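You operate a simulated robot arm through the tools that you are given. There is no shell and no other tool. Be economical: measure what you need, move in short steps, check, and stop when the job is done.

Carry out the task below with a simulated robot arm. There is one attempt and no reset: what you move stays moved.

JOB
Put the white rolled towel on the top of the short wall table. Press the bin 65 button to switch it off. Put the green box marked "25" from the top of the long wall table in the inside of bin 92 and the green box labelled "52" in the inside of bin 56. Take the slim carton from the top of the long wall table and put it on the top of the narrow table. Fetch the red bottle and stand it in the inside of bin 92. Take the white ball on the top of the low table and put it away on the top of the long wall table. Put the brown roll from the short table on the top tread of the step. Open the left bin flap. The order is free. Set down upright: slim carton, red bottle.

It is judged by the outcome, as a careful person would: the job done as asked, and still so three seconds after it is handed in. It fails if anything else is knocked over, pushed out of place, dropped, spilled or broken. Flat cloth is picked up by pressing the open fingertips on it (5 to 10 N) and closing them slowly along it; thin cloth reads only 2 to 8 mm in the jaws.

ROBOT AND FRAMES
A 7-joint arm with a two-finger parallel gripper on a trunk, on a base that drives. Base frame: it is fixed to the floor where the robot stands at the start and does not move with it; the origin is under the middle of the robot, x ahead of it, y to its left, z up; the surface under the hand at the start is at about z = 80. Lengths are in cm, angles in rad, forces in N, time in s.
Its first joint turns from -2.897 to 2.897 rad. Places, roughly: bin 65 button [80, 60, 90]; brown roll (11x11x5 cm) [-450, -470, 80]; green box [50, 150, 75]; inside of bin 56 (17x33 cm) [86, -90, 80]; inside of bin 92 (17x33 cm) [86, 88, 80]; left bin flap [-630, 200, 100]; long wall table [60, 200, 80]; red bottle [75, 250, 75]; short wall table [60, -220, 80]; slim carton [75, 150, 75]; top of the narrow table [-140, 30, 70]; top tread of the step [-610, -20, 40]; white ball (4x4x4 cm) [-130, 140, 70]; white rolled towel [75, 25, 75]. Payload 1.57 kg.
The TCP is the grasp point between the finger pads, 3 cm short of the fingertips. In the tool frame z runs along the fingers and y along their closing line. The gripper opens to 8 cm. The fingers are 1.7 cm wide and 1.2 cm thick; the gripper's body (4 by 8.2 cm) begins 8 cm behind the TCP.
Orientation is that of the tool frame in the base frame, as [roll, pitch, yaw] about the fixed x, y, z axes, in that order (R = Rz(yaw) Ry(pitch) Rx(roll)). With the fingers straight down and closing along the base's y, the tool's x points along the base's -x, its y along +y and its z along -z.

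CONTROLS
- The arm moves only by the tool move_arm. Its argument "targets" is a list of rows, each a list of 6 numbers: the shift along the tool's x, y, z in cm, then the turn, a rotation vector about the tool's x, y, z in rad. In form: [[x, y, z, rx, ry, rz], ...]. A call has 1 to 8 rows; each row shifts and turns the commanded pose from where the row before left it, along the tool's axes as they then stand. "grip" is the opening, from 0 (shut) to 1 (fully open), set as the call begins (left out, the last holds). A row lasts 0.2 s, in which the tool goes at most 5 cm and 0.15 rad; a call with a longer step from one row to the next is refused whole, and so is a gripper value outside its range. Where a pose cannot be reached the arm comes as near as it can. A force on the tool above 40 N (or 10 N above the force at the start of the call, whichever is more), or a blocked arm, ends the call early, and 0.2 s more pass. Each finger travels about 15.3 cm/s and halts on what it meets, pressing with about 33 N; the grip force reading is that of the motor and also rises with nothing between the fingers. The clock runs only during rows and for 0.2 s after the last one: add rows that do not move to give the fingers time. It gives the time, the measured TCP pose, the force on the tool (base axes), the opening and the grip force at its end, in the units of the frame above (readings bear some noise), with the torque about the TCP (base axes, N m) and any sound that the robot's microphone picked up.
- Cameras (640 x 400 px; columns grow to the right, rows downward): "scene" is now at [-1.57, 17.53, 137.58]; the picture's right is [-0.05, -1.00, 0.00], its down [-0.40, 0.02, -0.92] and it looks along [0.91, -0.05, -0.40] (base axes); focal length 254 px, centre (320, 200). "wrist" rides on the gripper at [7.2, -0.7, -12.2] in the tool frame; the picture's right is [0.09, 1.00, 0.00], its down [-0.84, 0.08, -0.54] and it looks along [-0.54, 0.05, 0.84] (tool axes); focal length 238 px, centre (320, 200).
- grab_frame(camera): a new picture of that camera. No time passes.
- steer(legs): drives the robot by 1 to 6 legs, each [ahead, left, turn to the left] in cm, cm and rad, along the robot's own axes; the way and the turn of a leg run together, so that a leg with both is an arc; at most 150 cm and 3.142 rad a leg. The arm and the cameras ride along, it lands a little off, and it stops where it bumps. It gives what a move gives.
- turn_head(pan, tilt): turns the head with the scene camera to pan (to the left, within 2.496 rad either way) and tilt (down, from -0.506 to 1.204), counted from straight ahead of the robot. It gives what a move gives.
- locate(camera, pixels): for up to 12 pixels [column, row] of the newest picture of that camera ("zoom" is the newest enlarged one), the place [x, y, z] in the base frame of the surface seen there, good to about 0.2 cm, but the place of the scene camera against the robot may be out by one fixed shift of up to 2.5 cm in any direction. No time passes.
- enlarge(camera, box): a new picture of the part [left, top, right, bottom] of that camera's present view, enlarged. No time passes.
- sign_off(): hands the job in; it is judged then, once.

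Go step by step. Measure first, check grasps and placings, and put right what went wrong. The budget is 322 turns and 206 pictures, counting those below and the enlarged ones. Unless the task says otherwise, let go and move clear before handing in, and close with one line.

The tools are called after ">>>" by a JSON object that holds its "fn" and its "kwargs". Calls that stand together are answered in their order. move_arm: Moves the arm, as the interface text tells. Its arguments: {"type":"object","properties":{"targets":{"type":"array","items":{"type":"array","items":{"type":"number"}}},"grip":{"type":"number"}},"required":["targets"]} The other tools are called the same way: steer (legs) drives the base; turn_head (pan, tilt) turns the head that bears the scene camera; grab_frame (camera) takes a picture; locate (camera, pixels) gives the place of the surface under pixels of a picture; enlarge (camera, box) takes an enlarged picture of a part of a camera's view; sign_off () hands the job in.

At the start:

```text
clock: 0.0
eef_pos: [62.87, -2.02, 123.84]
tcp_rot: [3.141, 0.0, -3.141]
wrist_force: [-0.5, -0.1, 0.0]
wrist_torque: [-0.01, 0.02, -0.03]
opening: 7.99
finger_force: 0.0
robot x, y, heading: [0.11, 0.23, -0.001]
head pan, tilt: [-0.054, 0.415]
```

scene: 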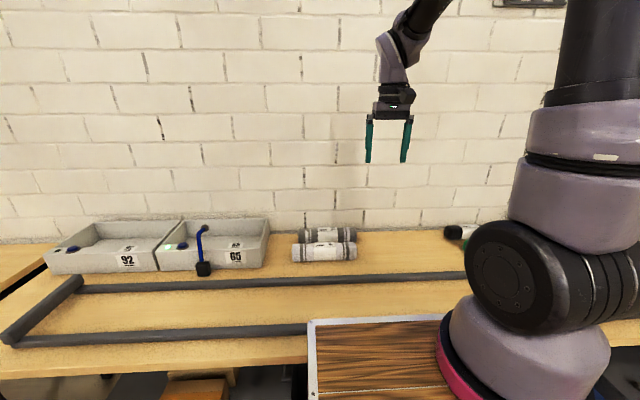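
wrist: 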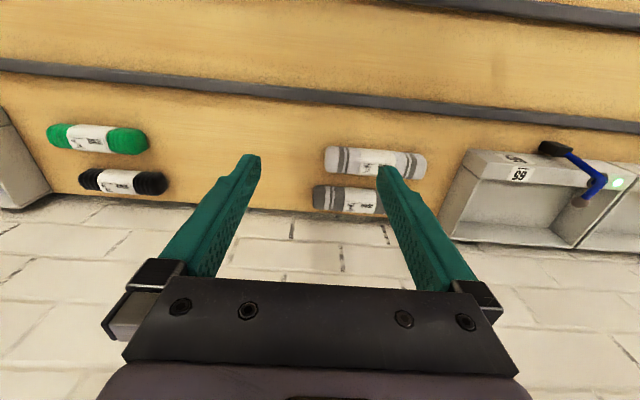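

The first pictures show bins 92 and 65 on the left, with a blue lever-like thing at 65, and white and grey rolled towels around pixel (325,245). I'll look closer.

>>> {"fn": "enlarge", "kwargs": {"camera": "scene", "box": [30, 200, 370, 300]}}

>>> {"fn": "locate", "kwargs": {"camera": "scene", "pixels": [[325, 250], [325, 232], [296, 252], [354, 250], [204, 268], [200, 228], [183, 246], [240, 250], [420, 240], [215, 310]]}}

>>> {"fn": "locate", "kwargs": {"camera": "wrist", "pixels": [[374, 158], [350, 195], [552, 148], [598, 190], [620, 182], [330, 157], [420, 162]]}}

```text
1.88 times, centred on (200, 250) of scene
```

zoom: 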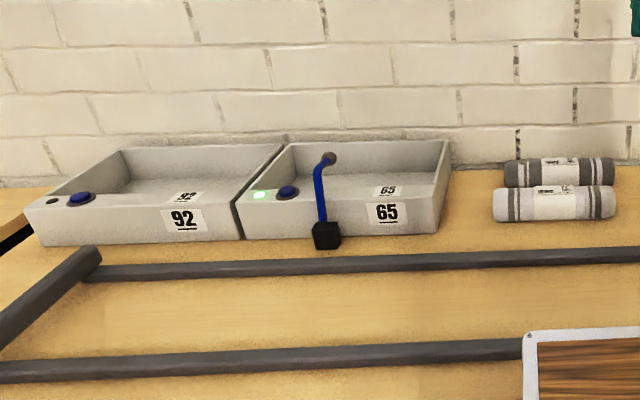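

```text
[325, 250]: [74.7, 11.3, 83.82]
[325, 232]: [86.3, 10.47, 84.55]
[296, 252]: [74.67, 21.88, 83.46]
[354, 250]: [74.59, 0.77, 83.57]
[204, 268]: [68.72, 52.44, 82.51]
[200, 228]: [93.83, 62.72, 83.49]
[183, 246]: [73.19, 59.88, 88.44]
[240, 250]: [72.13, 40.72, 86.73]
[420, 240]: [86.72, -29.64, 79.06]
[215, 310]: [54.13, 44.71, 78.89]
```

```text
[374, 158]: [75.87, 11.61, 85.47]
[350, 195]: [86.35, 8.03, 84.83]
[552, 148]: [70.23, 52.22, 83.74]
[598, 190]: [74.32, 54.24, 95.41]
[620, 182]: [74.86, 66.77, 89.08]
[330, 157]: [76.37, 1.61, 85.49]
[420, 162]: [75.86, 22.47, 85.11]
```

The bin 65 button is the blue dome with a lit green lamp beside it, and a bent lamp-like blue arm stands near it. I'll survey the rest of the room before moving.

>>> {"fn": "turn_head", "kwargs": {"pan": 1.2, "tilt": 0.4}}

>>> {"fn": "grab_frame", "kwargs": {"camera": "scene"}}

>>> {"fn": "turn_head", "kwargs": {"pan": 2.4, "tilt": 0.3}}

>>> {"fn": "grab_frame", "kwargs": {"camera": "scene"}}

>>> {"fn": "turn_head", "kwargs": {"pan": -1.0, "tilt": 0.4}}

>>> {"fn": "grab_frame", "kwargs": {"camera": "scene"}}

>>> {"fn": "turn_head", "kwargs": {"pan": -2.4, "tilt": 0.3}}

>>> {"fn": "grab_frame", "kwargs": {"camera": "scene"}}

```text
clock: 1.4
eef_pos: [62.72, -2.02, 123.73]
tcp_rot: [-3.141, 0.001, 3.141]
wrist_force: [0.7, 0.7, -0.2]
wrist_torque: [0.01, 0.01, -0.01]
opening: 7.98
finger_force: 0.1
robot x, y, heading: [0.23, -0.04, -0.003]
head pan, tilt: [1.201, 0.4]
```

```text
202 pictures are left
```

scene: 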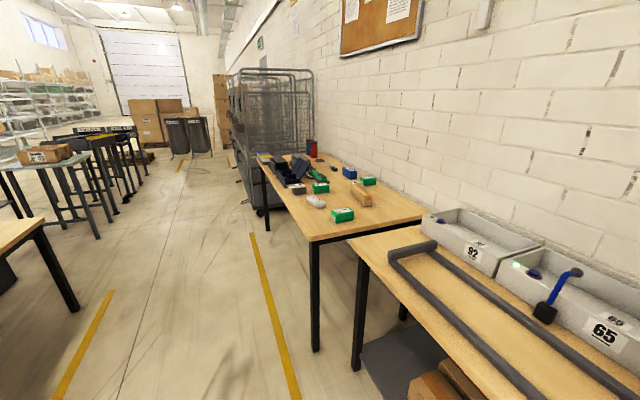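

```text
clock: 2.8
eef_pos: [62.79, -2.01, 123.68]
tcp_rot: [3.141, -0.001, 3.141]
wrist_force: [0.8, 0.3, -0.1]
wrist_torque: [0.0, -0.02, 0.0]
opening: 8.0
finger_force: 0.1
robot x, y, heading: [0.14, -0.03, 0.003]
head pan, tilt: [2.4, 0.3]
```

```text
201 pictures are left
```

scene: 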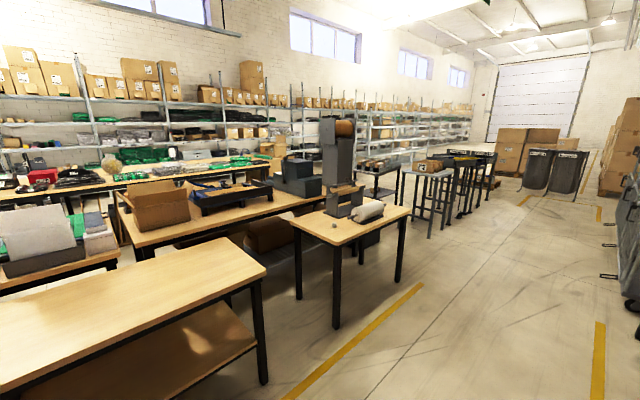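

```text
clock: 5.7
eef_pos: [62.74, -2.1, 123.68]
tcp_rot: [-3.141, 0.001, 3.141]
wrist_force: [0.7, -0.5, -0.1]
wrist_torque: [0.01, 0.01, -0.03]
opening: 7.99
finger_force: 0.0
robot x, y, heading: [0.15, 0.19, -0.004]
head pan, tilt: [-1.0, 0.4]
```

```text
200 pictures are left
```

scene: 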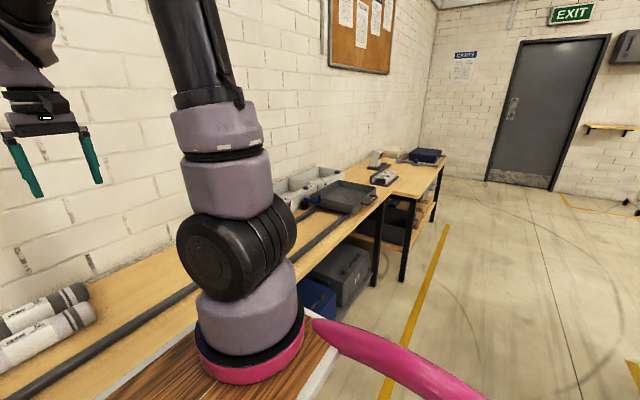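

```text
clock: 7.2
eef_pos: [62.77, -1.93, 123.67]
tcp_rot: [-3.141, 0.0, 3.14]
wrist_force: [-0.4, -0.1, -0.3]
wrist_torque: [-0.01, 0.01, -0.01]
opening: 7.99
finger_force: 0.2
robot x, y, heading: [0.3, -0.11, -0.001]
head pan, tilt: [-2.4, 0.3]
```

```text
199 pictures are left
```

scene: 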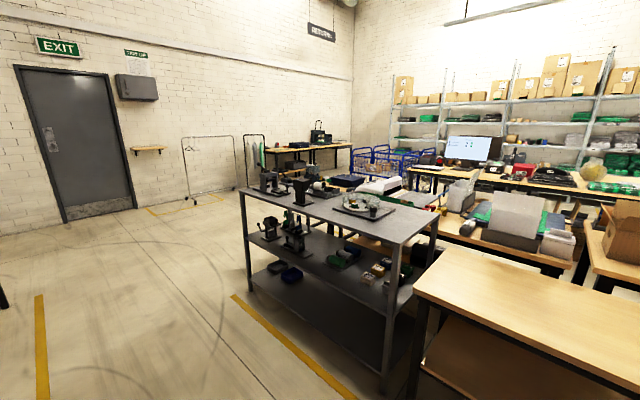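

The button is about 95 cm away, so I'll drive 50 cm left along the table first and then look.

>>> {"fn": "steer", "kwargs": {"legs": [[0, 50, 0]]}}

>>> {"fn": "turn_head", "kwargs": {"pan": 0.0, "tilt": 0.6}}

>>> {"fn": "grab_frame", "kwargs": {"camera": "scene"}}

>>> {"fn": "grab_frame", "kwargs": {"camera": "wrist"}}

```text
clock: 10.2
eef_pos: [62.76, 48.54, 123.69]
tcp_rot: [-3.142, 0.0, -3.137]
wrist_force: [0.7, -0.1, -1.0]
wrist_torque: [-0.02, 0.02, 0.01]
opening: 8.01
finger_force: 0.0
robot x, y, heading: [-0.14, 50.2, 0.005]
head pan, tilt: [-2.4, 0.3]
```

```text
clock: 12.4
eef_pos: [62.56, 48.5, 123.79]
tcp_rot: [-3.141, 0.0, -3.137]
wrist_force: [-0.7, 0.2, -0.1]
wrist_torque: [0.0, 0.03, 0.0]
opening: 8.0
finger_force: 0.0
robot x, y, heading: [0.1, 50.52, 0.006]
head pan, tilt: [0.0, 0.6]
```

```text
198 pictures are left
```

scene: 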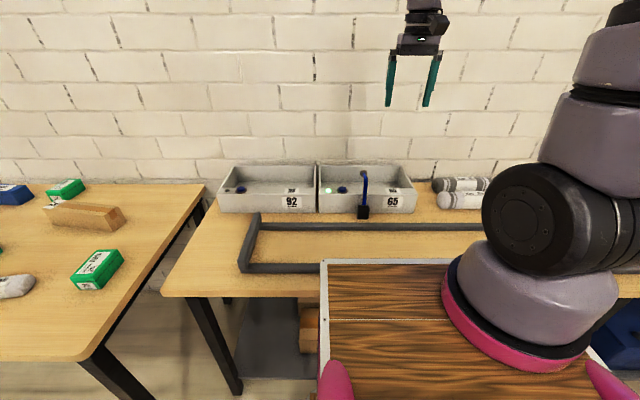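

```text
197 pictures are left
```

wrist: 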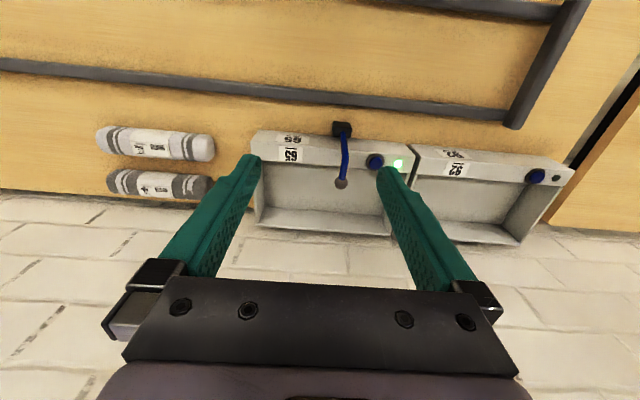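

The button is at wrist pixel (374,161), with the lit lamp at (398,164). I'll measure both, along with the stick.

>>> {"fn": "locate", "kwargs": {"camera": "wrist", "pixels": [[374, 161], [371, 165], [398, 164], [341, 183], [345, 148], [342, 128], [537, 176], [556, 177], [270, 138], [500, 200], [490, 110], [480, 155]]}}

>>> {"fn": "locate", "kwargs": {"camera": "scene", "pixels": [[343, 189], [329, 190], [364, 175], [363, 212], [30, 360], [190, 294], [100, 255], [66, 184], [100, 215], [15, 285]]}}

>>> {"fn": "enlarge", "kwargs": {"camera": "wrist", "box": [240, 110, 440, 235]}}

```text
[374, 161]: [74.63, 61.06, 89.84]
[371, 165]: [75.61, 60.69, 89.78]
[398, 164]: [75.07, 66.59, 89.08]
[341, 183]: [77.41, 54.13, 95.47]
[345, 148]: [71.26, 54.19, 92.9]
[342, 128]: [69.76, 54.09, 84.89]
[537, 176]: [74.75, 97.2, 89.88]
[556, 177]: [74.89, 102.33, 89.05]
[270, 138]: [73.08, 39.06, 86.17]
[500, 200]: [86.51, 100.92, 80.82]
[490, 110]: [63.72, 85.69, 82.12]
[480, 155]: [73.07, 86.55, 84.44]
```

```text
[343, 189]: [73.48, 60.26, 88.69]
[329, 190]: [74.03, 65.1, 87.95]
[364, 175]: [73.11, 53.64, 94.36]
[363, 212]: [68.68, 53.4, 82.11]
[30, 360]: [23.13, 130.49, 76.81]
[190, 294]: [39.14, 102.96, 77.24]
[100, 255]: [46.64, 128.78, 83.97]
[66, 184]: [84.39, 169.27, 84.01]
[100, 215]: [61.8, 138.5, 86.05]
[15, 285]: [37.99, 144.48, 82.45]
```

```text
3.20 times, centred on (340, 172) of wrist
```

zoom: 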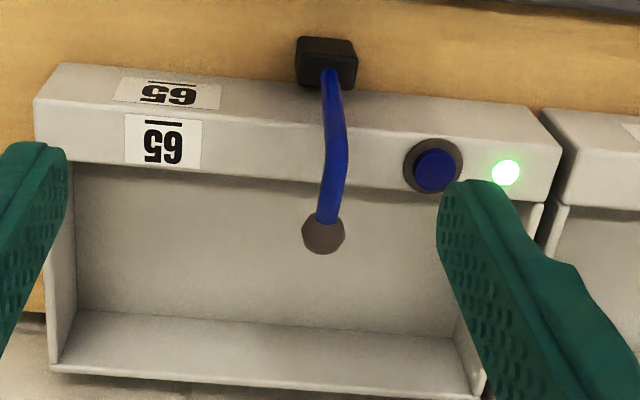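

The button is at about (74.9, 61, 89.9) and the stick is 7 cm to its right. I'll close the fingers, move above the button and come down.

>>> {"fn": "move_arm", "kwargs": {"targets": [[-2.46, 2.5, 0, 0, 0, 0], [-2.46, 2.5, 0, 0, 0, 0], [-2.46, 2.5, 0, 0, 0, 0], [-2.46, 2.5, 0, 0, 0, 0], [-2.46, 2.5, 0, 0, 0, 0], [0, 0, 4.8, 0, 0, 0], [0, 0, 4.8, 0, 0, 0], [0, 0, 4.8, 0, 0, 0]], "grip": 0}}

>>> {"fn": "move_arm", "kwargs": {"targets": [[0, 0, 4.0, 0, 0, 0], [0, 0, 4.0, 0, 0, 0], [0, 0, 4.0, 0, 0, 0], [0, 0, 0, 0, 0, 0]]}}

>>> {"fn": "grab_frame", "kwargs": {"camera": "wrist"}}

```text
clock: 14.2
eef_pos: [74.96, 61.38, 109.58]
tcp_rot: [3.141, 0.0, -3.137]
wrist_force: [0.2, 0.6, 0.4]
wrist_torque: [0.01, -0.03, 0.03]
opening: 0.02
finger_force: 20.9
robot x, y, heading: [-0.36, 50.76, 0.008]
head pan, tilt: [0.0, 0.6]
```

```text
clock: 15.2
eef_pos: [74.75, 61.2, 97.52]
tcp_rot: [3.141, 0.001, -3.14]
wrist_force: [-0.9, 0.9, 0.1]
wrist_torque: [0.02, -0.04, 0.01]
opening: 0.0
finger_force: 21.2
robot x, y, heading: [-0.12, 50.51, 0.001]
head pan, tilt: [0.0, 0.6]
```

```text
195 pictures are left
```

wrist: 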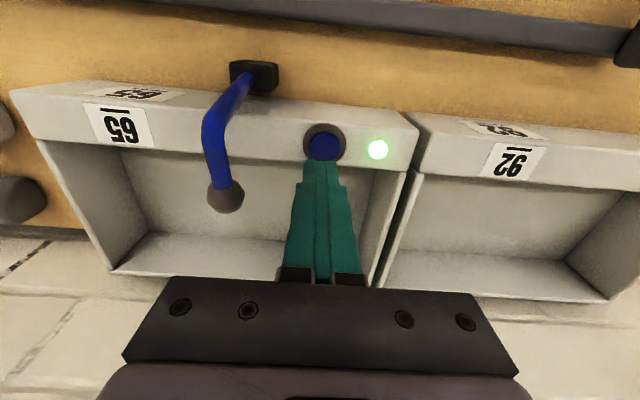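

The fingertips are above the button at about z 94.5. I'll press slowly and watch the force.

>>> {"fn": "move_arm", "kwargs": {"targets": [[0, 0, 2, 0, 0, 0], [0, 0, 1.5, 0, 0, 0], [0, 0, 0.7, 0, 0, 0], [0, 0, 0.6, 0, 0, 0], [0, 0, 0.5, 0, 0, 0]]}}

>>> {"fn": "grab_frame", "kwargs": {"camera": "wrist"}}

```text
clock: 16.4
eef_pos: [74.85, 61.1, 92.18]
tcp_rot: [3.139, 0.002, -3.138]
wrist_force: [-4.3, -1.2, 13.1]
wrist_torque: [0.01, 0.07, -0.03]
opening: 0.0
finger_force: 21.2
robot x, y, heading: [-0.03, 50.82, 0.005]
head pan, tilt: [0.0, 0.6]
heard: click
```

```text
194 pictures are left
```

wrist: 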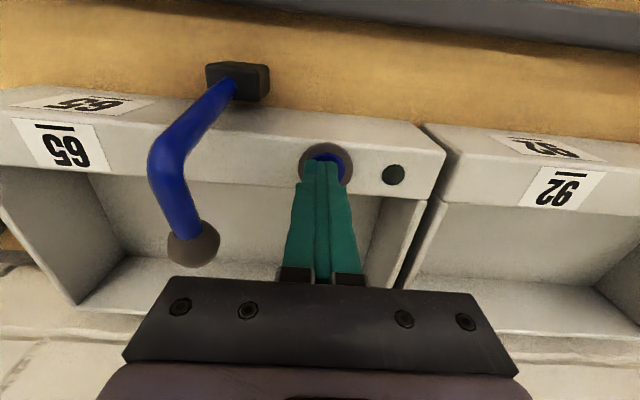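

Heard a click and the lamp at (393,174) is dark, so bin 65 is off. I'll rise and check the base deck extents.

>>> {"fn": "move_arm", "kwargs": {"targets": [[0, 0, -3, 0, 0, 0], [0, 0, -4.8, 0, 0, 0], [0, 0, -4.8, 0, 0, 0], [0, 0, -4.8, 0, 0, 0], [0, 0, -4.8, 0, 0, 0], [0, 0, -4.8, 0, 0, 0], [0, 0, -4.8, 0, 0, 0]], "grip": 1}}

>>> {"fn": "grab_frame", "kwargs": {"camera": "scene"}}

>>> {"fn": "locate", "kwargs": {"camera": "scene", "pixels": [[324, 263], [445, 262], [322, 340], [260, 260], [260, 295], [460, 245], [330, 190], [100, 265], [85, 345], [150, 350]]}}

>>> {"fn": "enlarge", "kwargs": {"camera": "scene", "box": [0, 160, 230, 310]}}

```text
clock: 18.0
eef_pos: [75.31, 61.08, 123.69]
tcp_rot: [3.14, -0.001, -3.141]
wrist_force: [-0.3, -1.4, -0.7]
wrist_torque: [-0.04, 0.03, 0.05]
opening: 7.99
finger_force: 0.1
robot x, y, heading: [-0.15, 50.27, 0.0]
head pan, tilt: [0.0, 0.6]
```

```text
193 pictures are left
```

scene: 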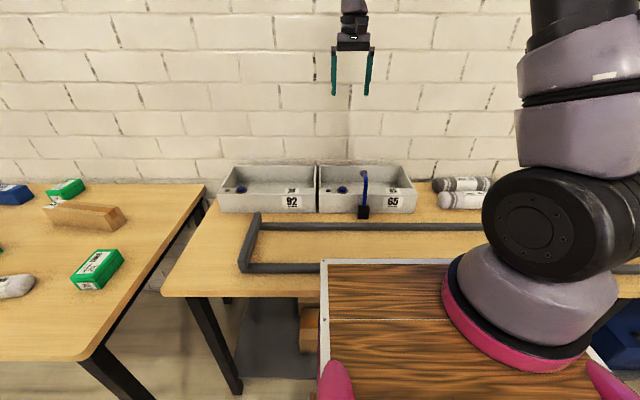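

```text
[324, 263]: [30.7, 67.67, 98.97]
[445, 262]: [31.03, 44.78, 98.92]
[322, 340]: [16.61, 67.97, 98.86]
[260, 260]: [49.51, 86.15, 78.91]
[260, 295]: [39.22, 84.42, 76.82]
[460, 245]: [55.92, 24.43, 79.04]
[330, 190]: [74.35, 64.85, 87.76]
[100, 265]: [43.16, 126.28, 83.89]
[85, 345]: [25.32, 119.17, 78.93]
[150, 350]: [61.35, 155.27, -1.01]
```

```text
2.67 times, centred on (115, 235) of scene
```

zoom: 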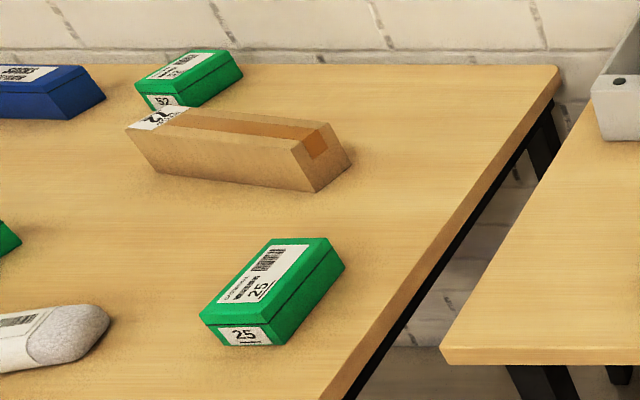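

Box "25" is at roughly (45,128), the carton at (63,139) and box "52" at (86,170). The long table's near edge is at about x=24 and my deck front is at x=32, so I'll back off 13 cm before going left.

>>> {"fn": "steer", "kwargs": {"legs": [[-13, 0, 0], [0, 70, 0]]}}

>>> {"fn": "grab_frame", "kwargs": {"camera": "scene"}}

>>> {"fn": "grab_frame", "kwargs": {"camera": "wrist"}}

```text
clock: 21.6
eef_pos: [61.55, 108.34, 123.47]
tcp_rot: [3.14, -0.004, 3.14]
wrist_force: [0.4, -0.1, -0.2]
wrist_torque: [-0.02, -0.03, 0.01]
opening: 7.99
finger_force: 0.1
robot x, y, heading: [-13.58, 98.23, -0.009]
head pan, tilt: [0.0, 0.6]
stopped in leg 2: the robot was blocked; the commanded pose is now the measured one
```

```text
191 pictures are left
```

scene: 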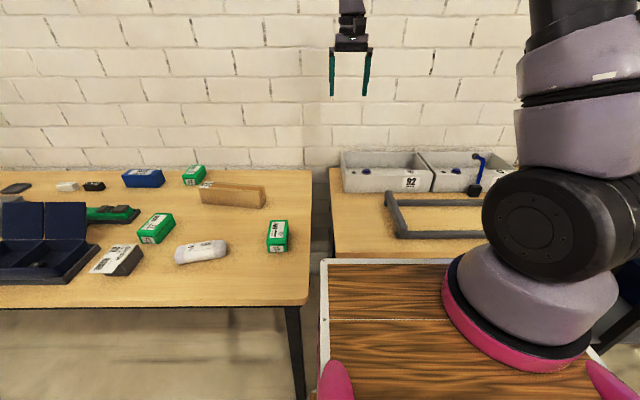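

```text
190 pictures are left
```

wrist: 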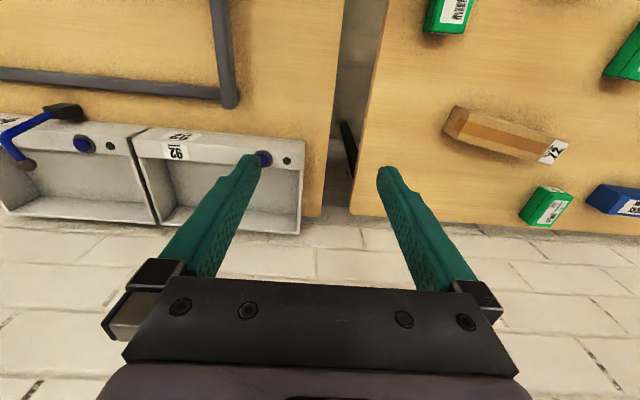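

The base was blocked at y=98, so it's probably wider below than the deck. I'll measure the table edge, its leg and my deck.

>>> {"fn": "locate", "kwargs": {"camera": "scene", "pixels": [[305, 300], [150, 305], [290, 330], [300, 385], [322, 265], [312, 200], [277, 228], [194, 170], [255, 190], [205, 185], [330, 190], [156, 222]]}}

>>> {"fn": "locate", "kwargs": {"camera": "wrist", "pixels": [[262, 158], [455, 10], [455, 122], [545, 150], [540, 200], [498, 138], [550, 210], [265, 143], [380, 120], [340, 120]]}}

>>> {"fn": "turn_head", "kwargs": {"pan": 0.9, "tilt": 1.0}}

>>> {"fn": "grab_frame", "kwargs": {"camera": "scene"}}

```text
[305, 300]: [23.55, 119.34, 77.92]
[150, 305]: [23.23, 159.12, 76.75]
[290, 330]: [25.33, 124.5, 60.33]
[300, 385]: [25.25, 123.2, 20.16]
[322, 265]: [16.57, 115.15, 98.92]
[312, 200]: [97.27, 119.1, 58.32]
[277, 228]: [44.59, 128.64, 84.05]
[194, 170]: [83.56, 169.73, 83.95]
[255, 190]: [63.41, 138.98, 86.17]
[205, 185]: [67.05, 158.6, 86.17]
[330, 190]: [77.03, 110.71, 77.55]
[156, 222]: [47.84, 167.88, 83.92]
```

```text
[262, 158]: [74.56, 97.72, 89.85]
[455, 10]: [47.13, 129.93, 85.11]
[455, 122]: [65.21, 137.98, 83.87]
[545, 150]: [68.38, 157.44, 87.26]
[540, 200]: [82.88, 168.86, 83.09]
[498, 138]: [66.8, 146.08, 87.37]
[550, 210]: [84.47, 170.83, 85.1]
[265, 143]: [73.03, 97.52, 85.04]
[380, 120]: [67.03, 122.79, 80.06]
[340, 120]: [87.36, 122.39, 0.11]
```

```text
clock: 22.9
eef_pos: [61.42, 108.28, 123.33]
tcp_rot: [3.139, -0.003, 3.14]
wrist_force: [-0.4, 0.3, -0.5]
wrist_torque: [0.01, 0.0, 0.01]
opening: 8.01
finger_force: 0.0
robot x, y, heading: [-13.82, 97.96, -0.006]
head pan, tilt: [0.901, 1.0]
```

```text
189 pictures are left
```

scene: 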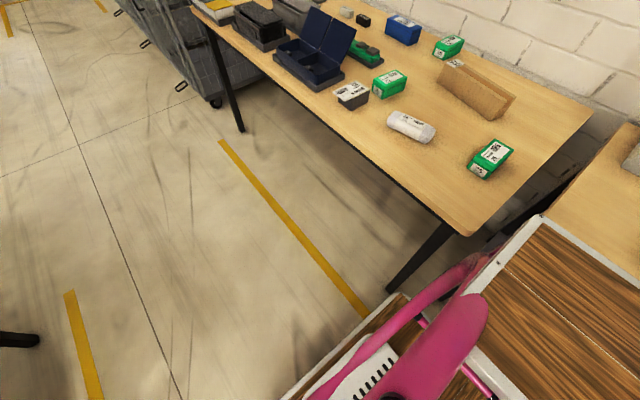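

A lower platform, wider than the deck, hit the table leg near (26,124). I'll back up, go left past the leg and come forward between the legs.

>>> {"fn": "steer", "kwargs": {"legs": [[-22, 0, 0], [0, 60, 0], [22, 0, 0]]}}

>>> {"fn": "turn_head", "kwargs": {"pan": 0.0, "tilt": 0.75}}

>>> {"fn": "grab_frame", "kwargs": {"camera": "scene"}}

>>> {"fn": "grab_frame", "kwargs": {"camera": "wrist"}}

```text
clock: 28.8
eef_pos: [62.35, 167.21, 123.56]
tcp_rot: [3.141, -0.004, -3.14]
wrist_force: [0.3, -0.3, 0.7]
wrist_torque: [0.01, 0.05, 0.01]
opening: 7.96
finger_force: 0.0
robot x, y, heading: [-12.75, 156.91, -0.004]
head pan, tilt: [0.901, 1.0]
```

```text
clock: 30.0
eef_pos: [62.4, 167.22, 123.43]
tcp_rot: [3.139, -0.004, -3.139]
wrist_force: [0.2, 0.2, 0.2]
wrist_torque: [0.01, 0.0, 0.0]
opening: 7.99
finger_force: 0.1
robot x, y, heading: [-13.08, 156.65, -0.003]
head pan, tilt: [0.0, 0.75]
```

```text
188 pictures are left
```

scene: 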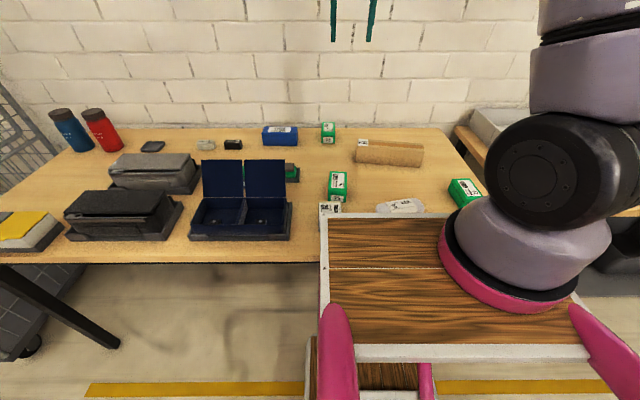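

```text
187 pictures are left
```

wrist: 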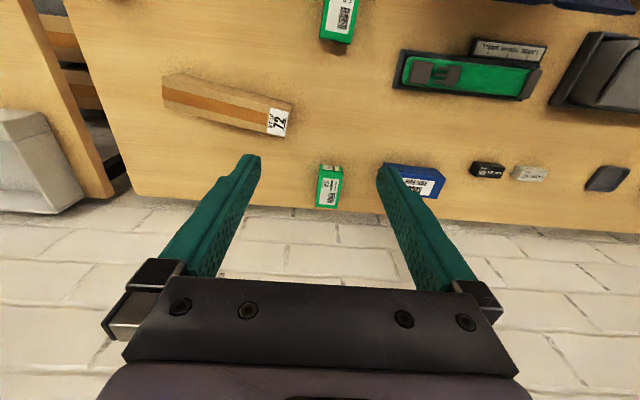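

Everything is in view now. I'll enlarge the table to read the labels.

>>> {"fn": "enlarge", "kwargs": {"camera": "scene", "box": [240, 110, 500, 230]}}

>>> {"fn": "enlarge", "kwargs": {"camera": "wrist", "box": [150, 0, 450, 220]}}

>>> {"fn": "locate", "kwargs": {"camera": "wrist", "pixels": [[330, 180], [322, 190], [340, 172], [335, 168], [275, 125], [165, 95], [220, 107], [340, 10], [175, 75], [285, 102], [330, 203]]}}

>>> {"fn": "locate", "kwargs": {"camera": "scene", "pixels": [[328, 132], [328, 126], [338, 185], [467, 190], [93, 113], [105, 140], [62, 117], [460, 182], [475, 185], [362, 150], [420, 155]]}}

```text
2.46 times, centred on (370, 170) of scene
```

zoom: 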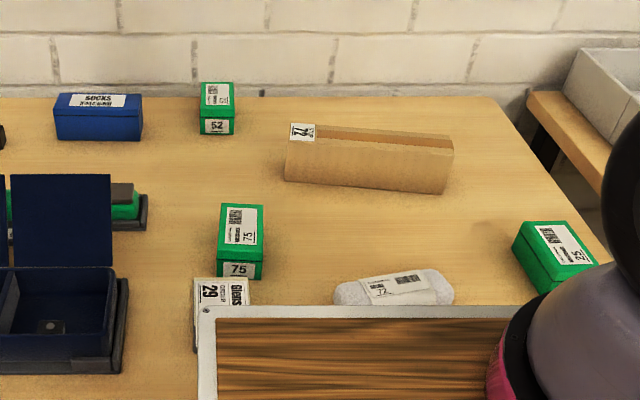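

```text
1.82 times, centred on (300, 110) of wrist
```

zoom: 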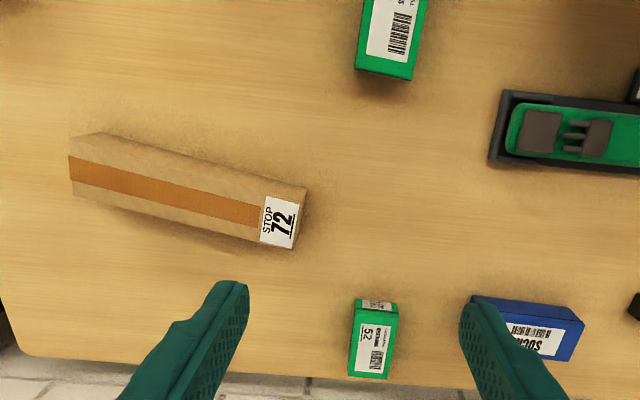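

```text
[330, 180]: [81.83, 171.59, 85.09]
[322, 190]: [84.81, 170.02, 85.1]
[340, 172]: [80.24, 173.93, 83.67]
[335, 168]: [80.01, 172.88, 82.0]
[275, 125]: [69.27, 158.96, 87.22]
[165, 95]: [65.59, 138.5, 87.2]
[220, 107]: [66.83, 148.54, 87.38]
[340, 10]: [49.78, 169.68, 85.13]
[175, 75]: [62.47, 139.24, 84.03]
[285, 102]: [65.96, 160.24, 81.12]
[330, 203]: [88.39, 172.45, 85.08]
```

```text
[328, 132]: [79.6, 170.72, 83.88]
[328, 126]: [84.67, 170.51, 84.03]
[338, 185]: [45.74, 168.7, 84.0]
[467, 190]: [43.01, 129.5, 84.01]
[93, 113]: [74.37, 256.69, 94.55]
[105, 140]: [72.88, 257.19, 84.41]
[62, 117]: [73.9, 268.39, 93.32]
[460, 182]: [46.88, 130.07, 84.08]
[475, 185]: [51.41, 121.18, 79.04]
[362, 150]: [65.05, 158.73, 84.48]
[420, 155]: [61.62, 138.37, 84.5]
```

Labels read: "52" at the back (84.5,171.7), "75" in the middle and "25" at about (46,129.6). The carton lies tape-up with its top at 87.3. I'll move above box "25" first.

>>> {"fn": "move_arm", "kwargs": {"targets": [[2.0, -4.5, 0, 0, 0, 0], [2.0, -4.5, 0, 0, 0, 0], [2.0, -4.5, 0, 0, 0, 0], [2.0, -4.5, 0, 0, 0, 0], [2.0, -4.5, 0, 0, 0, 0], [2.0, -4.5, 0, 0, 0, 0], [2.0, -4.5, 0, 0, 0, 0], [2.0, -4.5, 0, 0, 0, 0]], "grip": 1}}

>>> {"fn": "move_arm", "kwargs": {"targets": [[0, 0, 4, 0, 0, 0], [0, 0, 4, 0, 0, 0], [0, 0, 4, 0, 0, 0]]}}

>>> {"fn": "grab_frame", "kwargs": {"camera": "wrist"}}

```text
clock: 31.8
eef_pos: [46.34, 131.63, 123.5]
tcp_rot: [3.141, -0.004, -3.139]
wrist_force: [1.1, 0.0, -0.3]
wrist_torque: [-0.02, 0.08, 0.01]
opening: 7.99
finger_force: 0.1
robot x, y, heading: [-12.73, 156.56, -0.007]
head pan, tilt: [0.0, 0.75]
```

```text
clock: 32.6
eef_pos: [46.22, 131.63, 111.36]
tcp_rot: [-3.14, -0.001, -3.139]
wrist_force: [-0.5, -0.5, -0.7]
wrist_torque: [-0.01, 0.01, -0.01]
opening: 8.0
finger_force: 0.1
robot x, y, heading: [-12.8, 156.92, -0.004]
head pan, tilt: [0.0, 0.75]
```

```text
184 pictures are left
```

wrist: 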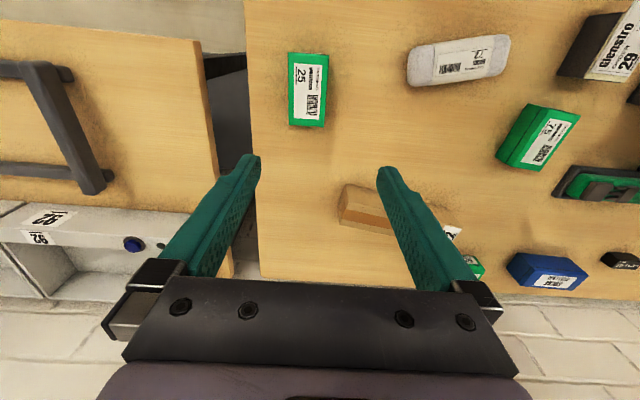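

>>> {"fn": "locate", "kwargs": {"camera": "wrist", "pixels": [[291, 54], [329, 55], [291, 122], [321, 126], [308, 90], [420, 66]]}}

```text
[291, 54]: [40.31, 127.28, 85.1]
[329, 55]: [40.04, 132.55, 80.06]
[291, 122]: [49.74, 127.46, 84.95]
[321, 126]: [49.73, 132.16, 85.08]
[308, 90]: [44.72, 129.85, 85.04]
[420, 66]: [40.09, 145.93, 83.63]
```

Box "25" is aligned with the axes, centre (45,129.8), about 5 by 9.7 cm. I'll align and descend.

>>> {"fn": "move_arm", "kwargs": {"targets": [[1.2, -1.8, 0, 0, 0, 0], [0, 0, 4.8, 0, 0, 0], [0, 0, 4.8, 0, 0, 0], [0, 0, 4.8, 0, 0, 0], [0, 0, 4.8, 0, 0, 0], [0, 0, 4.3, 0, 0, 0], [0, 0, 3.8, 0, 0, 0], [0, 0, 0, 0, 0, 0]]}}

>>> {"fn": "move_arm", "kwargs": {"targets": [[0, 0, 0, 0, 0, 0], [0, 0, 0, 0, 0, 0], [0, 0, 0, 0, 0, 0]], "grip": 0}}

>>> {"fn": "grab_frame", "kwargs": {"camera": "wrist"}}

```text
clock: 34.4
eef_pos: [45.28, 129.5, 84.0]
tcp_rot: [3.141, -0.002, -3.139]
wrist_force: [-0.3, 0.1, -0.5]
wrist_torque: [0.01, 0.01, -0.01]
opening: 8.01
finger_force: 0.0
robot x, y, heading: [-12.59, 156.43, -0.008]
head pan, tilt: [0.0, 0.75]
```

```text
clock: 35.2
eef_pos: [45.35, 129.54, 83.98]
tcp_rot: [3.138, -0.002, -3.14]
wrist_force: [0.0, -1.5, -0.2]
wrist_torque: [-0.04, 0.01, 0.0]
opening: 5.74
finger_force: 33.2
robot x, y, heading: [-12.94, 157.09, -0.006]
head pan, tilt: [0.0, 0.75]
```

```text
183 pictures are left
```

wrist: 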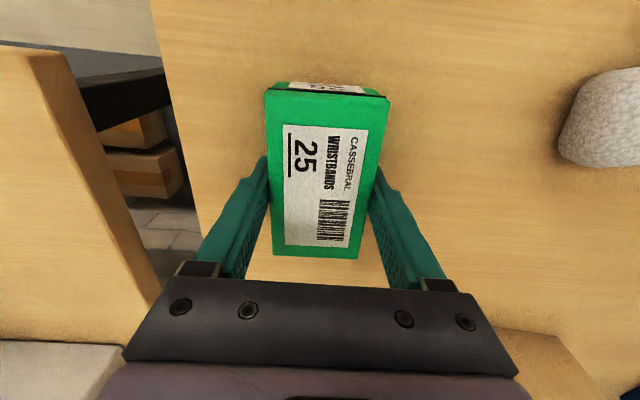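

The grip holds at 5.74 cm. I'll lift, then back off, drive right and come forward to bin 92.

>>> {"fn": "move_arm", "kwargs": {"targets": [[0, 0, -2, 0, 0, 0], [0, 0, -4.8, 0, 0, 0], [0, 0, -4.8, 0, 0, 0], [0, 0, -4.8, 0, 0, 0], [0, 0, -4.8, 0, 0, 0], [0, 0, -4.8, 0, 0, 0], [0, 0, -4.8, 0, 0, 0]]}}

>>> {"fn": "steer", "kwargs": {"legs": [[-22, 0, 0], [0, -71, 0], [32, 0, 0]]}}

>>> {"fn": "grab_frame", "kwargs": {"camera": "wrist"}}

>>> {"fn": "grab_frame", "kwargs": {"camera": "scene"}}

```text
clock: 36.8
eef_pos: [45.22, 129.36, 114.82]
tcp_rot: [3.14, -0.002, -3.141]
wrist_force: [0.5, 0.0, -1.0]
wrist_torque: [0.03, 0.03, -0.03]
opening: 5.75
finger_force: 33.4
robot x, y, heading: [-12.3, 157.31, -0.01]
head pan, tilt: [0.0, 0.75]
```

```text
clock: 43.6
eef_pos: [54.45, 58.29, 114.94]
tcp_rot: [3.141, -0.004, 3.137]
wrist_force: [0.1, 0.0, 0.1]
wrist_torque: [0.0, -0.02, 0.0]
opening: 5.75
finger_force: 32.5
robot x, y, heading: [-3.66, 85.6, -0.017]
head pan, tilt: [0.0, 0.75]
```

```text
182 pictures are left
```

wrist: 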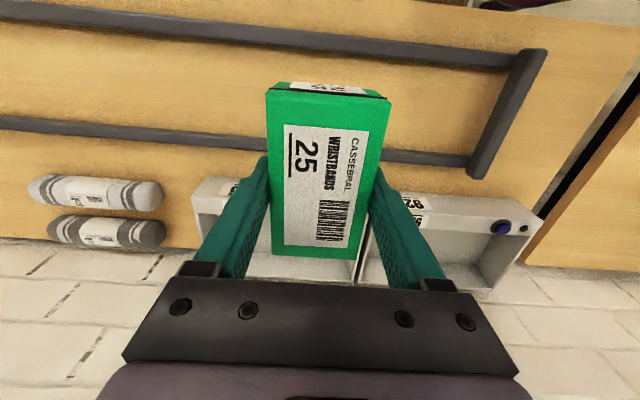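

```text
181 pictures are left
```

scene: 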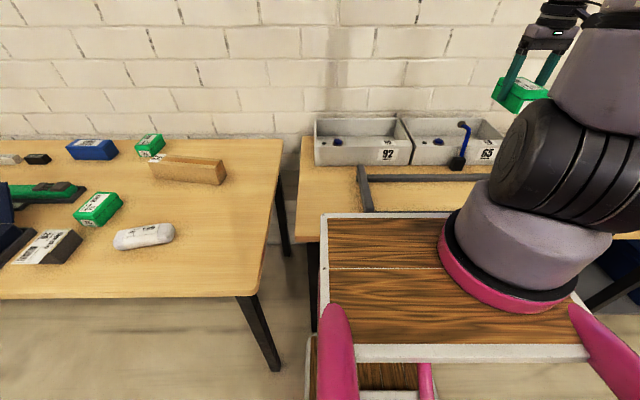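

I'll measure bin 92's rims and floor.

>>> {"fn": "enlarge", "kwargs": {"camera": "scene", "box": [300, 105, 520, 190]}}

>>> {"fn": "locate", "kwargs": {"camera": "scene", "pixels": [[316, 120], [400, 119], [317, 140], [411, 138], [362, 119], [362, 130], [362, 141], [406, 130], [330, 133], [337, 141], [362, 135], [390, 136]]}}

```text
2.91 times, centred on (410, 148) of scene
```

zoom: 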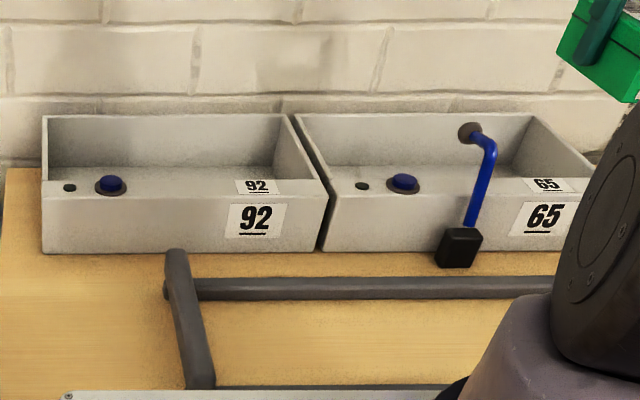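

```text
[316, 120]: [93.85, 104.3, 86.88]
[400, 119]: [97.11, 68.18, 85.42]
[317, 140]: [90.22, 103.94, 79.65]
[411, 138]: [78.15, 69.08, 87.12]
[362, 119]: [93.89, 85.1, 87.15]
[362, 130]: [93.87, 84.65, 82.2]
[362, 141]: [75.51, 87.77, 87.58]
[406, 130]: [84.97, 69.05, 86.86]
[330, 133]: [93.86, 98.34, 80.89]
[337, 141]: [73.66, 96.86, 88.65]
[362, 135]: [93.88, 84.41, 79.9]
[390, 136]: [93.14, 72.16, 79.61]
```

Bin 92's interior is roughly x 78–95, y 71–104, with the floor near 80.8. I'll put the box at (87,97), leaving the right side for the bottle.

>>> {"fn": "move_arm", "kwargs": {"targets": [[-2.95, 3.5, 0, 0, 0, 0], [-2.95, 3.5, 0, 0, 0, 0], [-2.95, 3.5, 0, 0, 0, 0], [-2.95, 3.5, 0, 0, 0, 0], [-2.95, 3.5, 0, 0, 0, 0], [-2.95, 3.5, 0, 0, 0, 0], [-2.95, 3.5, 0, 0, 0, 0], [-2.95, 3.5, 0, 0, 0, 0]]}}

>>> {"fn": "move_arm", "kwargs": {"targets": [[-2.95, 3.6, 0, 0, 0, 0], [-2.95, 3.6, 0, 0, 0, 0], [-2.95, 3.6, 0, 0, 0, 0], [0, 0, 4.5, 0, 0, 0], [0, 0, 4.5, 0, 0, 0], [0, 0, 4.5, 0, 0, 0], [0, 0, 0, 0, 0, 0]]}}

>>> {"fn": "grab_frame", "kwargs": {"camera": "wrist"}}

>>> {"fn": "grab_frame", "kwargs": {"camera": "scene"}}

```text
clock: 45.4
eef_pos: [77.93, 86.06, 114.56]
tcp_rot: [3.139, -0.003, 3.137]
wrist_force: [-0.2, 0.3, -0.9]
wrist_torque: [0.03, 0.01, -0.01]
opening: 5.72
finger_force: 32.9
robot x, y, heading: [-3.67, 85.55, -0.012]
head pan, tilt: [0.0, 0.75]
```

```text
clock: 47.0
eef_pos: [86.86, 96.65, 101.06]
tcp_rot: [3.139, -0.003, 3.137]
wrist_force: [0.0, 0.6, -1.9]
wrist_torque: [0.0, -0.01, -0.05]
opening: 5.76
finger_force: 32.5
robot x, y, heading: [-3.39, 86.13, -0.016]
head pan, tilt: [0.0, 0.75]
```

```text
179 pictures are left
```

wrist: 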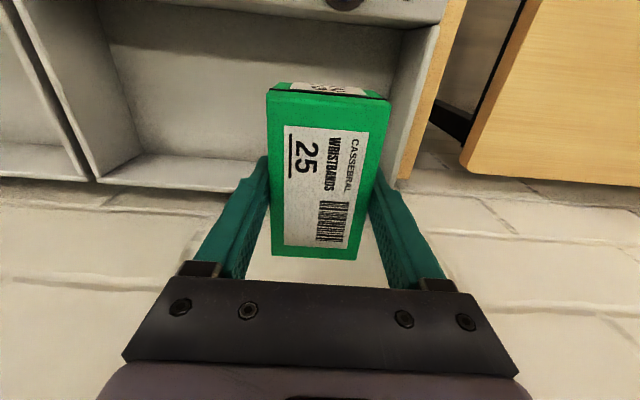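

```text
178 pictures are left
```

scene: 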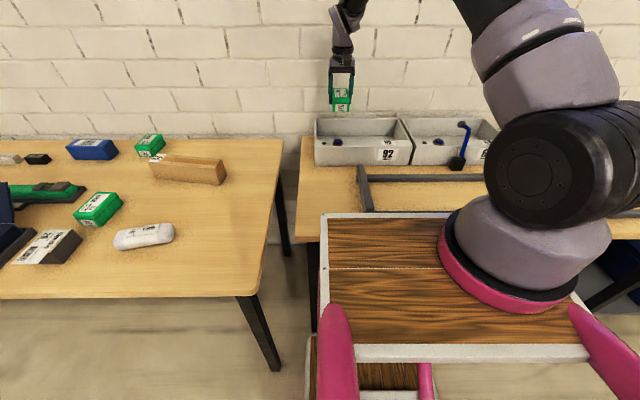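

>>> {"fn": "locate", "kwargs": {"camera": "wrist", "pixels": [[425, 60], [200, 163], [200, 60], [395, 165], [250, 20], [240, 130], [60, 120]]}}

```text
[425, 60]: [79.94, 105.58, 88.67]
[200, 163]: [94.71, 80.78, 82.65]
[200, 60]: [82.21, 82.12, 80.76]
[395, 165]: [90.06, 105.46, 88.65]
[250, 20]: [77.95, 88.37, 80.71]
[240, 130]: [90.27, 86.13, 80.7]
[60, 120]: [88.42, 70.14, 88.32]
```

The clearances are good, so I'll lower to about z 84.8 and release.

>>> {"fn": "move_arm", "kwargs": {"targets": [[0, 0, 4.5, 0, 0, 0], [0, 0, 4.5, 0, 0, 0], [0, 0, 4.0, 0, 0, 0], [0, 0, 2.0, 0, 0, 0], [0, 0, 1.2, 0, 0, 0], [0, 0, 0, 0, 0, 0]]}}

>>> {"fn": "move_arm", "kwargs": {"targets": [[0, 0, 0.1, 0, 0, 0], [0, 0, 0, 0, 0, 0]], "grip": 0.9}}

>>> {"fn": "move_arm", "kwargs": {"targets": [[0, 0, -2, 0, 0, 0], [0, 0, -4.5, 0, 0, 0], [0, 0, -4.5, 0, 0, 0], [0, 0, -4.5, 0, 0, 0], [0, 0, -4.5, 0, 0, 0], [0, 0, -4.5, 0, 0, 0], [0, 0, -4.5, 0, 0, 0], [0, 0, -4.5, 0, 0, 0]]}}

>>> {"fn": "grab_frame", "kwargs": {"camera": "wrist"}}

```text
clock: 48.4
eef_pos: [87.07, 97.12, 84.98]
tcp_rot: [3.139, -0.005, 3.139]
wrist_force: [0.9, 1.4, -0.7]
wrist_torque: [0.0, -0.01, 0.01]
opening: 5.74
finger_force: 33.3
robot x, y, heading: [-3.44, 85.99, -0.011]
head pan, tilt: [0.0, 0.75]
```

```text
clock: 49.0
eef_pos: [86.96, 97.09, 84.87]
tcp_rot: [3.14, -0.003, 3.138]
wrist_force: [0.1, -0.7, 0.6]
wrist_torque: [0.02, -0.02, -0.02]
opening: 7.2
finger_force: 0.0
robot x, y, heading: [-3.15, 85.8, -0.011]
head pan, tilt: [0.0, 0.75]
```

```text
clock: 50.8
eef_pos: [87.13, 96.97, 118.44]
tcp_rot: [3.14, -0.006, 3.137]
wrist_force: [0.8, -0.9, -0.1]
wrist_torque: [0.03, -0.02, 0.02]
opening: 7.2
finger_force: 0.0
robot x, y, heading: [-3.63, 85.6, -0.013]
head pan, tilt: [0.0, 0.75]
```

```text
177 pictures are left
```

wrist: 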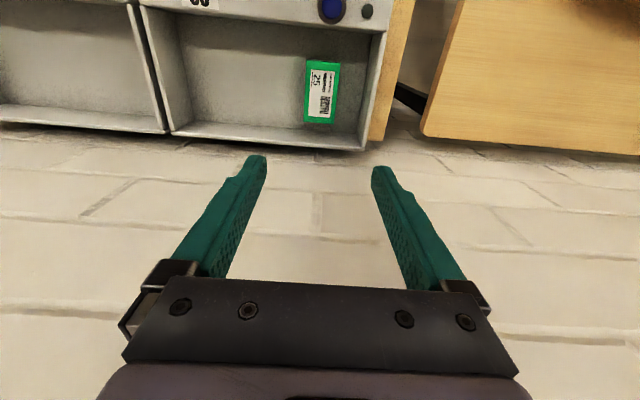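

Box "25" sits in bin 92. Now the red bottle: I'll raise and retract the arm, then drive to it around the table leg.

>>> {"fn": "move_arm", "kwargs": {"targets": [[3.5, -1, -2, 0, 0, 0], [3.5, -1, -2, 0, 0, 0], [3.5, -1, -2, 0, 0, 0], [3.5, -1, -1, 0, 0, 0], [3.5, -1, -1, 0, 0, 0]], "grip": 1}}

>>> {"fn": "steer", "kwargs": {"legs": [[-30, 0, 0.012], [0, 144, 0], [20, 0, 0]]}}

>>> {"fn": "turn_head", "kwargs": {"pan": 0.3, "tilt": 0.6}}

>>> {"fn": "grab_frame", "kwargs": {"camera": "scene"}}

>>> {"fn": "grab_frame", "kwargs": {"camera": "wrist"}}

```text
clock: 52.0
eef_pos: [69.76, 92.1, 126.34]
tcp_rot: [3.14, -0.005, 3.139]
wrist_force: [0.1, 0.2, 0.1]
wrist_torque: [0.0, 0.03, -0.03]
opening: 8.02
finger_force: 0.0
robot x, y, heading: [-3.42, 86.54, -0.015]
head pan, tilt: [0.0, 0.75]
```

```text
clock: 62.0
eef_pos: [60.3, 233.72, 126.54]
tcp_rot: [-3.141, -0.006, 3.138]
wrist_force: [0.0, -0.2, -0.1]
wrist_torque: [0.01, 0.0, -0.01]
opening: 7.97
finger_force: 0.0
robot x, y, heading: [-12.78, 227.71, -0.017]
head pan, tilt: [0.0, 0.75]
stopped in leg 3: the robot was blocked; the commanded pose is now the measured one
```

```text
clock: 62.8
eef_pos: [60.3, 233.97, 126.38]
tcp_rot: [3.141, -0.007, 3.138]
wrist_force: [0.9, 0.2, 0.4]
wrist_torque: [0.04, 0.0, -0.01]
opening: 7.98
finger_force: 0.0
robot x, y, heading: [-12.77, 227.52, -0.014]
head pan, tilt: [0.3, 0.6]
```

```text
176 pictures are left
```

scene: 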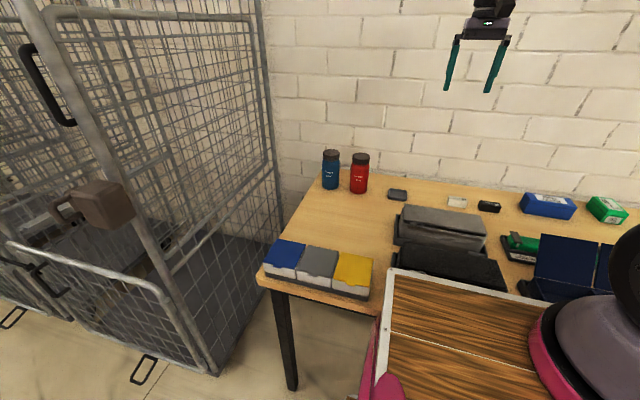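

```text
175 pictures are left
```

wrist: 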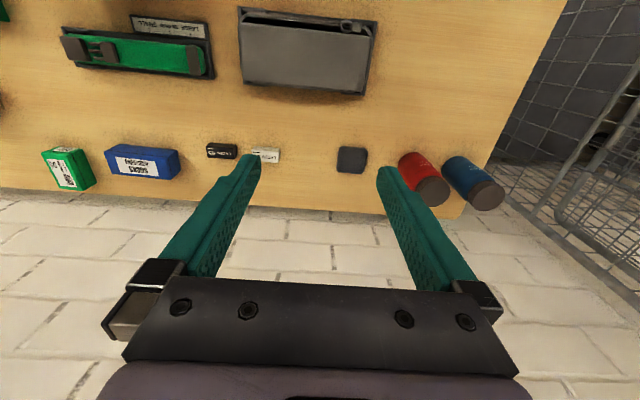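

The base nudged the table or its leg at the end of the drive. I'll measure the bottles and check around me.

>>> {"fn": "locate", "kwargs": {"camera": "scene", "pixels": [[361, 155], [361, 163], [359, 178], [350, 180], [367, 180], [331, 152], [330, 178], [323, 178], [338, 178], [285, 330], [360, 290], [385, 320]]}}

>>> {"fn": "locate", "kwargs": {"camera": "wrist", "pixels": [[430, 192], [432, 180], [412, 165], [405, 158], [485, 196], [492, 185], [352, 160], [440, 200]]}}

>>> {"fn": "enlarge", "kwargs": {"camera": "scene", "box": [300, 130, 420, 205]}}

```text
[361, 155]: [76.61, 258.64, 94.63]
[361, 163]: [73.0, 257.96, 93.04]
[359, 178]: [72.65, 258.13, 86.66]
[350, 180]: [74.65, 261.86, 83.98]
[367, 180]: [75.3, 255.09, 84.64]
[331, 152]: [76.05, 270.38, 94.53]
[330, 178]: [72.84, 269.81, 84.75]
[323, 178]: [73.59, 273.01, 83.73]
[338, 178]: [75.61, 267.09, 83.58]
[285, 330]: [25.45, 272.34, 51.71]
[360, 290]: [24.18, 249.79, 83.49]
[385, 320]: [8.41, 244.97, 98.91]
```

```text
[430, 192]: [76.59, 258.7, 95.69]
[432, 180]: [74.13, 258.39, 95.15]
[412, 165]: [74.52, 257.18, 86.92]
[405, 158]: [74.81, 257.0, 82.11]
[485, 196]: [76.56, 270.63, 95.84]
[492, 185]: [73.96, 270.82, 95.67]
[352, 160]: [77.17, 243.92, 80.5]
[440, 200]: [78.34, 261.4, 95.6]
```

```text
5.33 times, centred on (360, 168) of scene
```

zoom: 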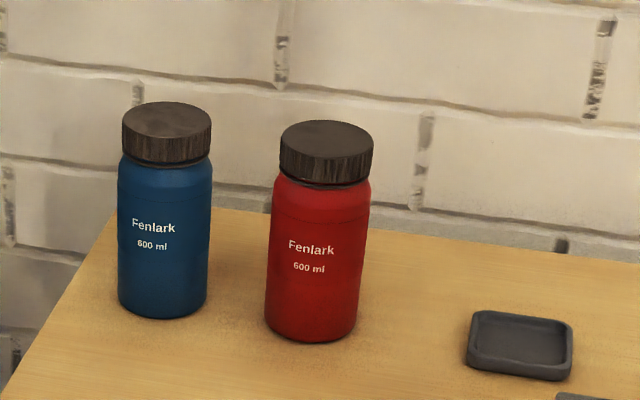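

The red bottle is about 7 cm wide, with its cap top at 95.7 and its centre near (77,259). The blue one is 12 cm further. I'll move above it for a closer look.

>>> {"fn": "move_arm", "kwargs": {"targets": [[-2.3, 3.5, 0, 0, 0, 0], [-2.3, 3.5, 0, 0, 0, 0], [-2.3, 3.5, 0, 0, 0, 0], [-2.3, 3.5, 0, 0, 0, 0], [-2.3, 3.5, 0, 0, 0, 0], [-2.3, 3.5, 0, 0, 0, 0], [-2.3, 3.5, 0, 0, 0, 0], [0, 0, 3, 0, 0, 0]]}}

>>> {"fn": "move_arm", "kwargs": {"targets": [[0, 0, 4, 0, 0, 0], [0, 0, 4, 0, 0, 0], [0, 0, 4, 0, 0, 0], [0, 0, 0, 0, 0, 0]]}}

>>> {"fn": "grab_frame", "kwargs": {"camera": "wrist"}}

>>> {"fn": "grab_frame", "kwargs": {"camera": "scene"}}

```text
clock: 64.6
eef_pos: [75.05, 256.5, 123.56]
tcp_rot: [3.141, -0.004, 3.138]
wrist_force: [0.0, -0.6, -0.4]
wrist_torque: [0.0, 0.0, -0.03]
opening: 8.01
finger_force: 0.0
out of reach, approached as far as the arm can: row 7
robot x, y, heading: [-12.73, 227.41, -0.012]
head pan, tilt: [0.3, 0.6]
```

```text
clock: 65.6
eef_pos: [74.95, 256.49, 111.16]
tcp_rot: [3.138, -0.004, 3.138]
wrist_force: [0.1, 0.4, -0.3]
wrist_torque: [0.02, -0.03, 0.01]
opening: 8.04
finger_force: 0.0
robot x, y, heading: [-12.93, 227.6, -0.01]
head pan, tilt: [0.3, 0.6]
```

```text
173 pictures are left
```

wrist: 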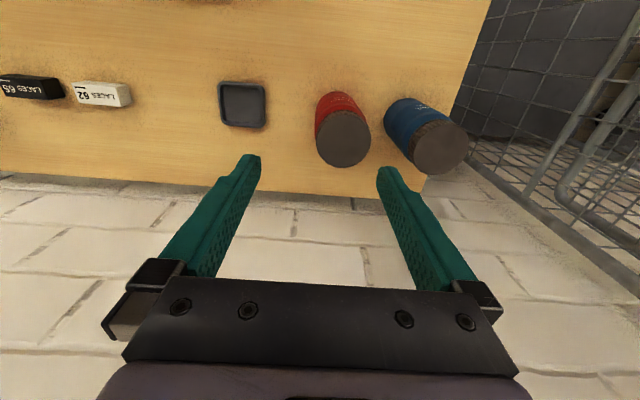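

```text
172 pictures are left
```

scene: 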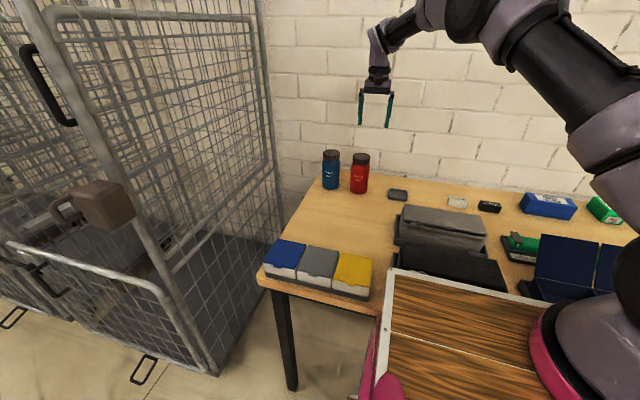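

>>> {"fn": "locate", "kwargs": {"camera": "wrist", "pixels": [[343, 139], [319, 140], [368, 138], [343, 114], [345, 163], [412, 146], [437, 146]]}}

```text
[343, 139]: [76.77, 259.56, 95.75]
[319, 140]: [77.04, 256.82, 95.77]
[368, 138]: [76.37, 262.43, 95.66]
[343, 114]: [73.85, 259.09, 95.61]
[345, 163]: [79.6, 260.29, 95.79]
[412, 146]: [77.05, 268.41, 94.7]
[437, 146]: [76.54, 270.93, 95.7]
```

The cap centre is (76.75,259.6). I'll correct, then descend part way and recheck the pose.

>>> {"fn": "move_arm", "kwargs": {"targets": [[0, 0, 3.5, 0, 0, 0], [-0.9, 1.55, 0, 0, 0, 0], [-0.9, 1.55, 0, 0, 0, 0], [0, 0, 0, 0, 0, 0]]}}

```text
clock: 66.6
eef_pos: [76.82, 259.79, 107.86]
tcp_rot: [3.142, -0.007, 3.138]
wrist_force: [0.0, 0.5, -1.0]
wrist_torque: [-0.01, 0.02, 0.06]
opening: 8.02
finger_force: 0.0
robot x, y, heading: [-12.62, 227.82, -0.013]
head pan, tilt: [0.3, 0.6]
```

>>> {"fn": "move_arm", "kwargs": {"targets": [[0, -0.1, 4, 0, 0, 0], [0, 0, 3, 0, 0, 0], [0, 0, 1.5, 0, 0, 0], [0, 0, 0, 0, 0, 0]]}}

>>> {"fn": "grab_frame", "kwargs": {"camera": "wrist"}}

```text
clock: 67.6
eef_pos: [76.68, 259.42, 99.46]
tcp_rot: [3.141, -0.006, 3.138]
wrist_force: [0.0, 0.7, 1.4]
wrist_torque: [-0.02, 0.0, 0.0]
opening: 8.0
finger_force: 0.1
robot x, y, heading: [-12.65, 227.68, -0.009]
head pan, tilt: [0.3, 0.6]
```

```text
171 pictures are left
```

wrist: 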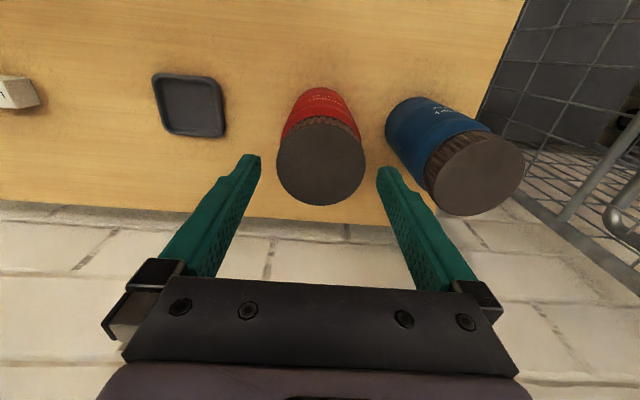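

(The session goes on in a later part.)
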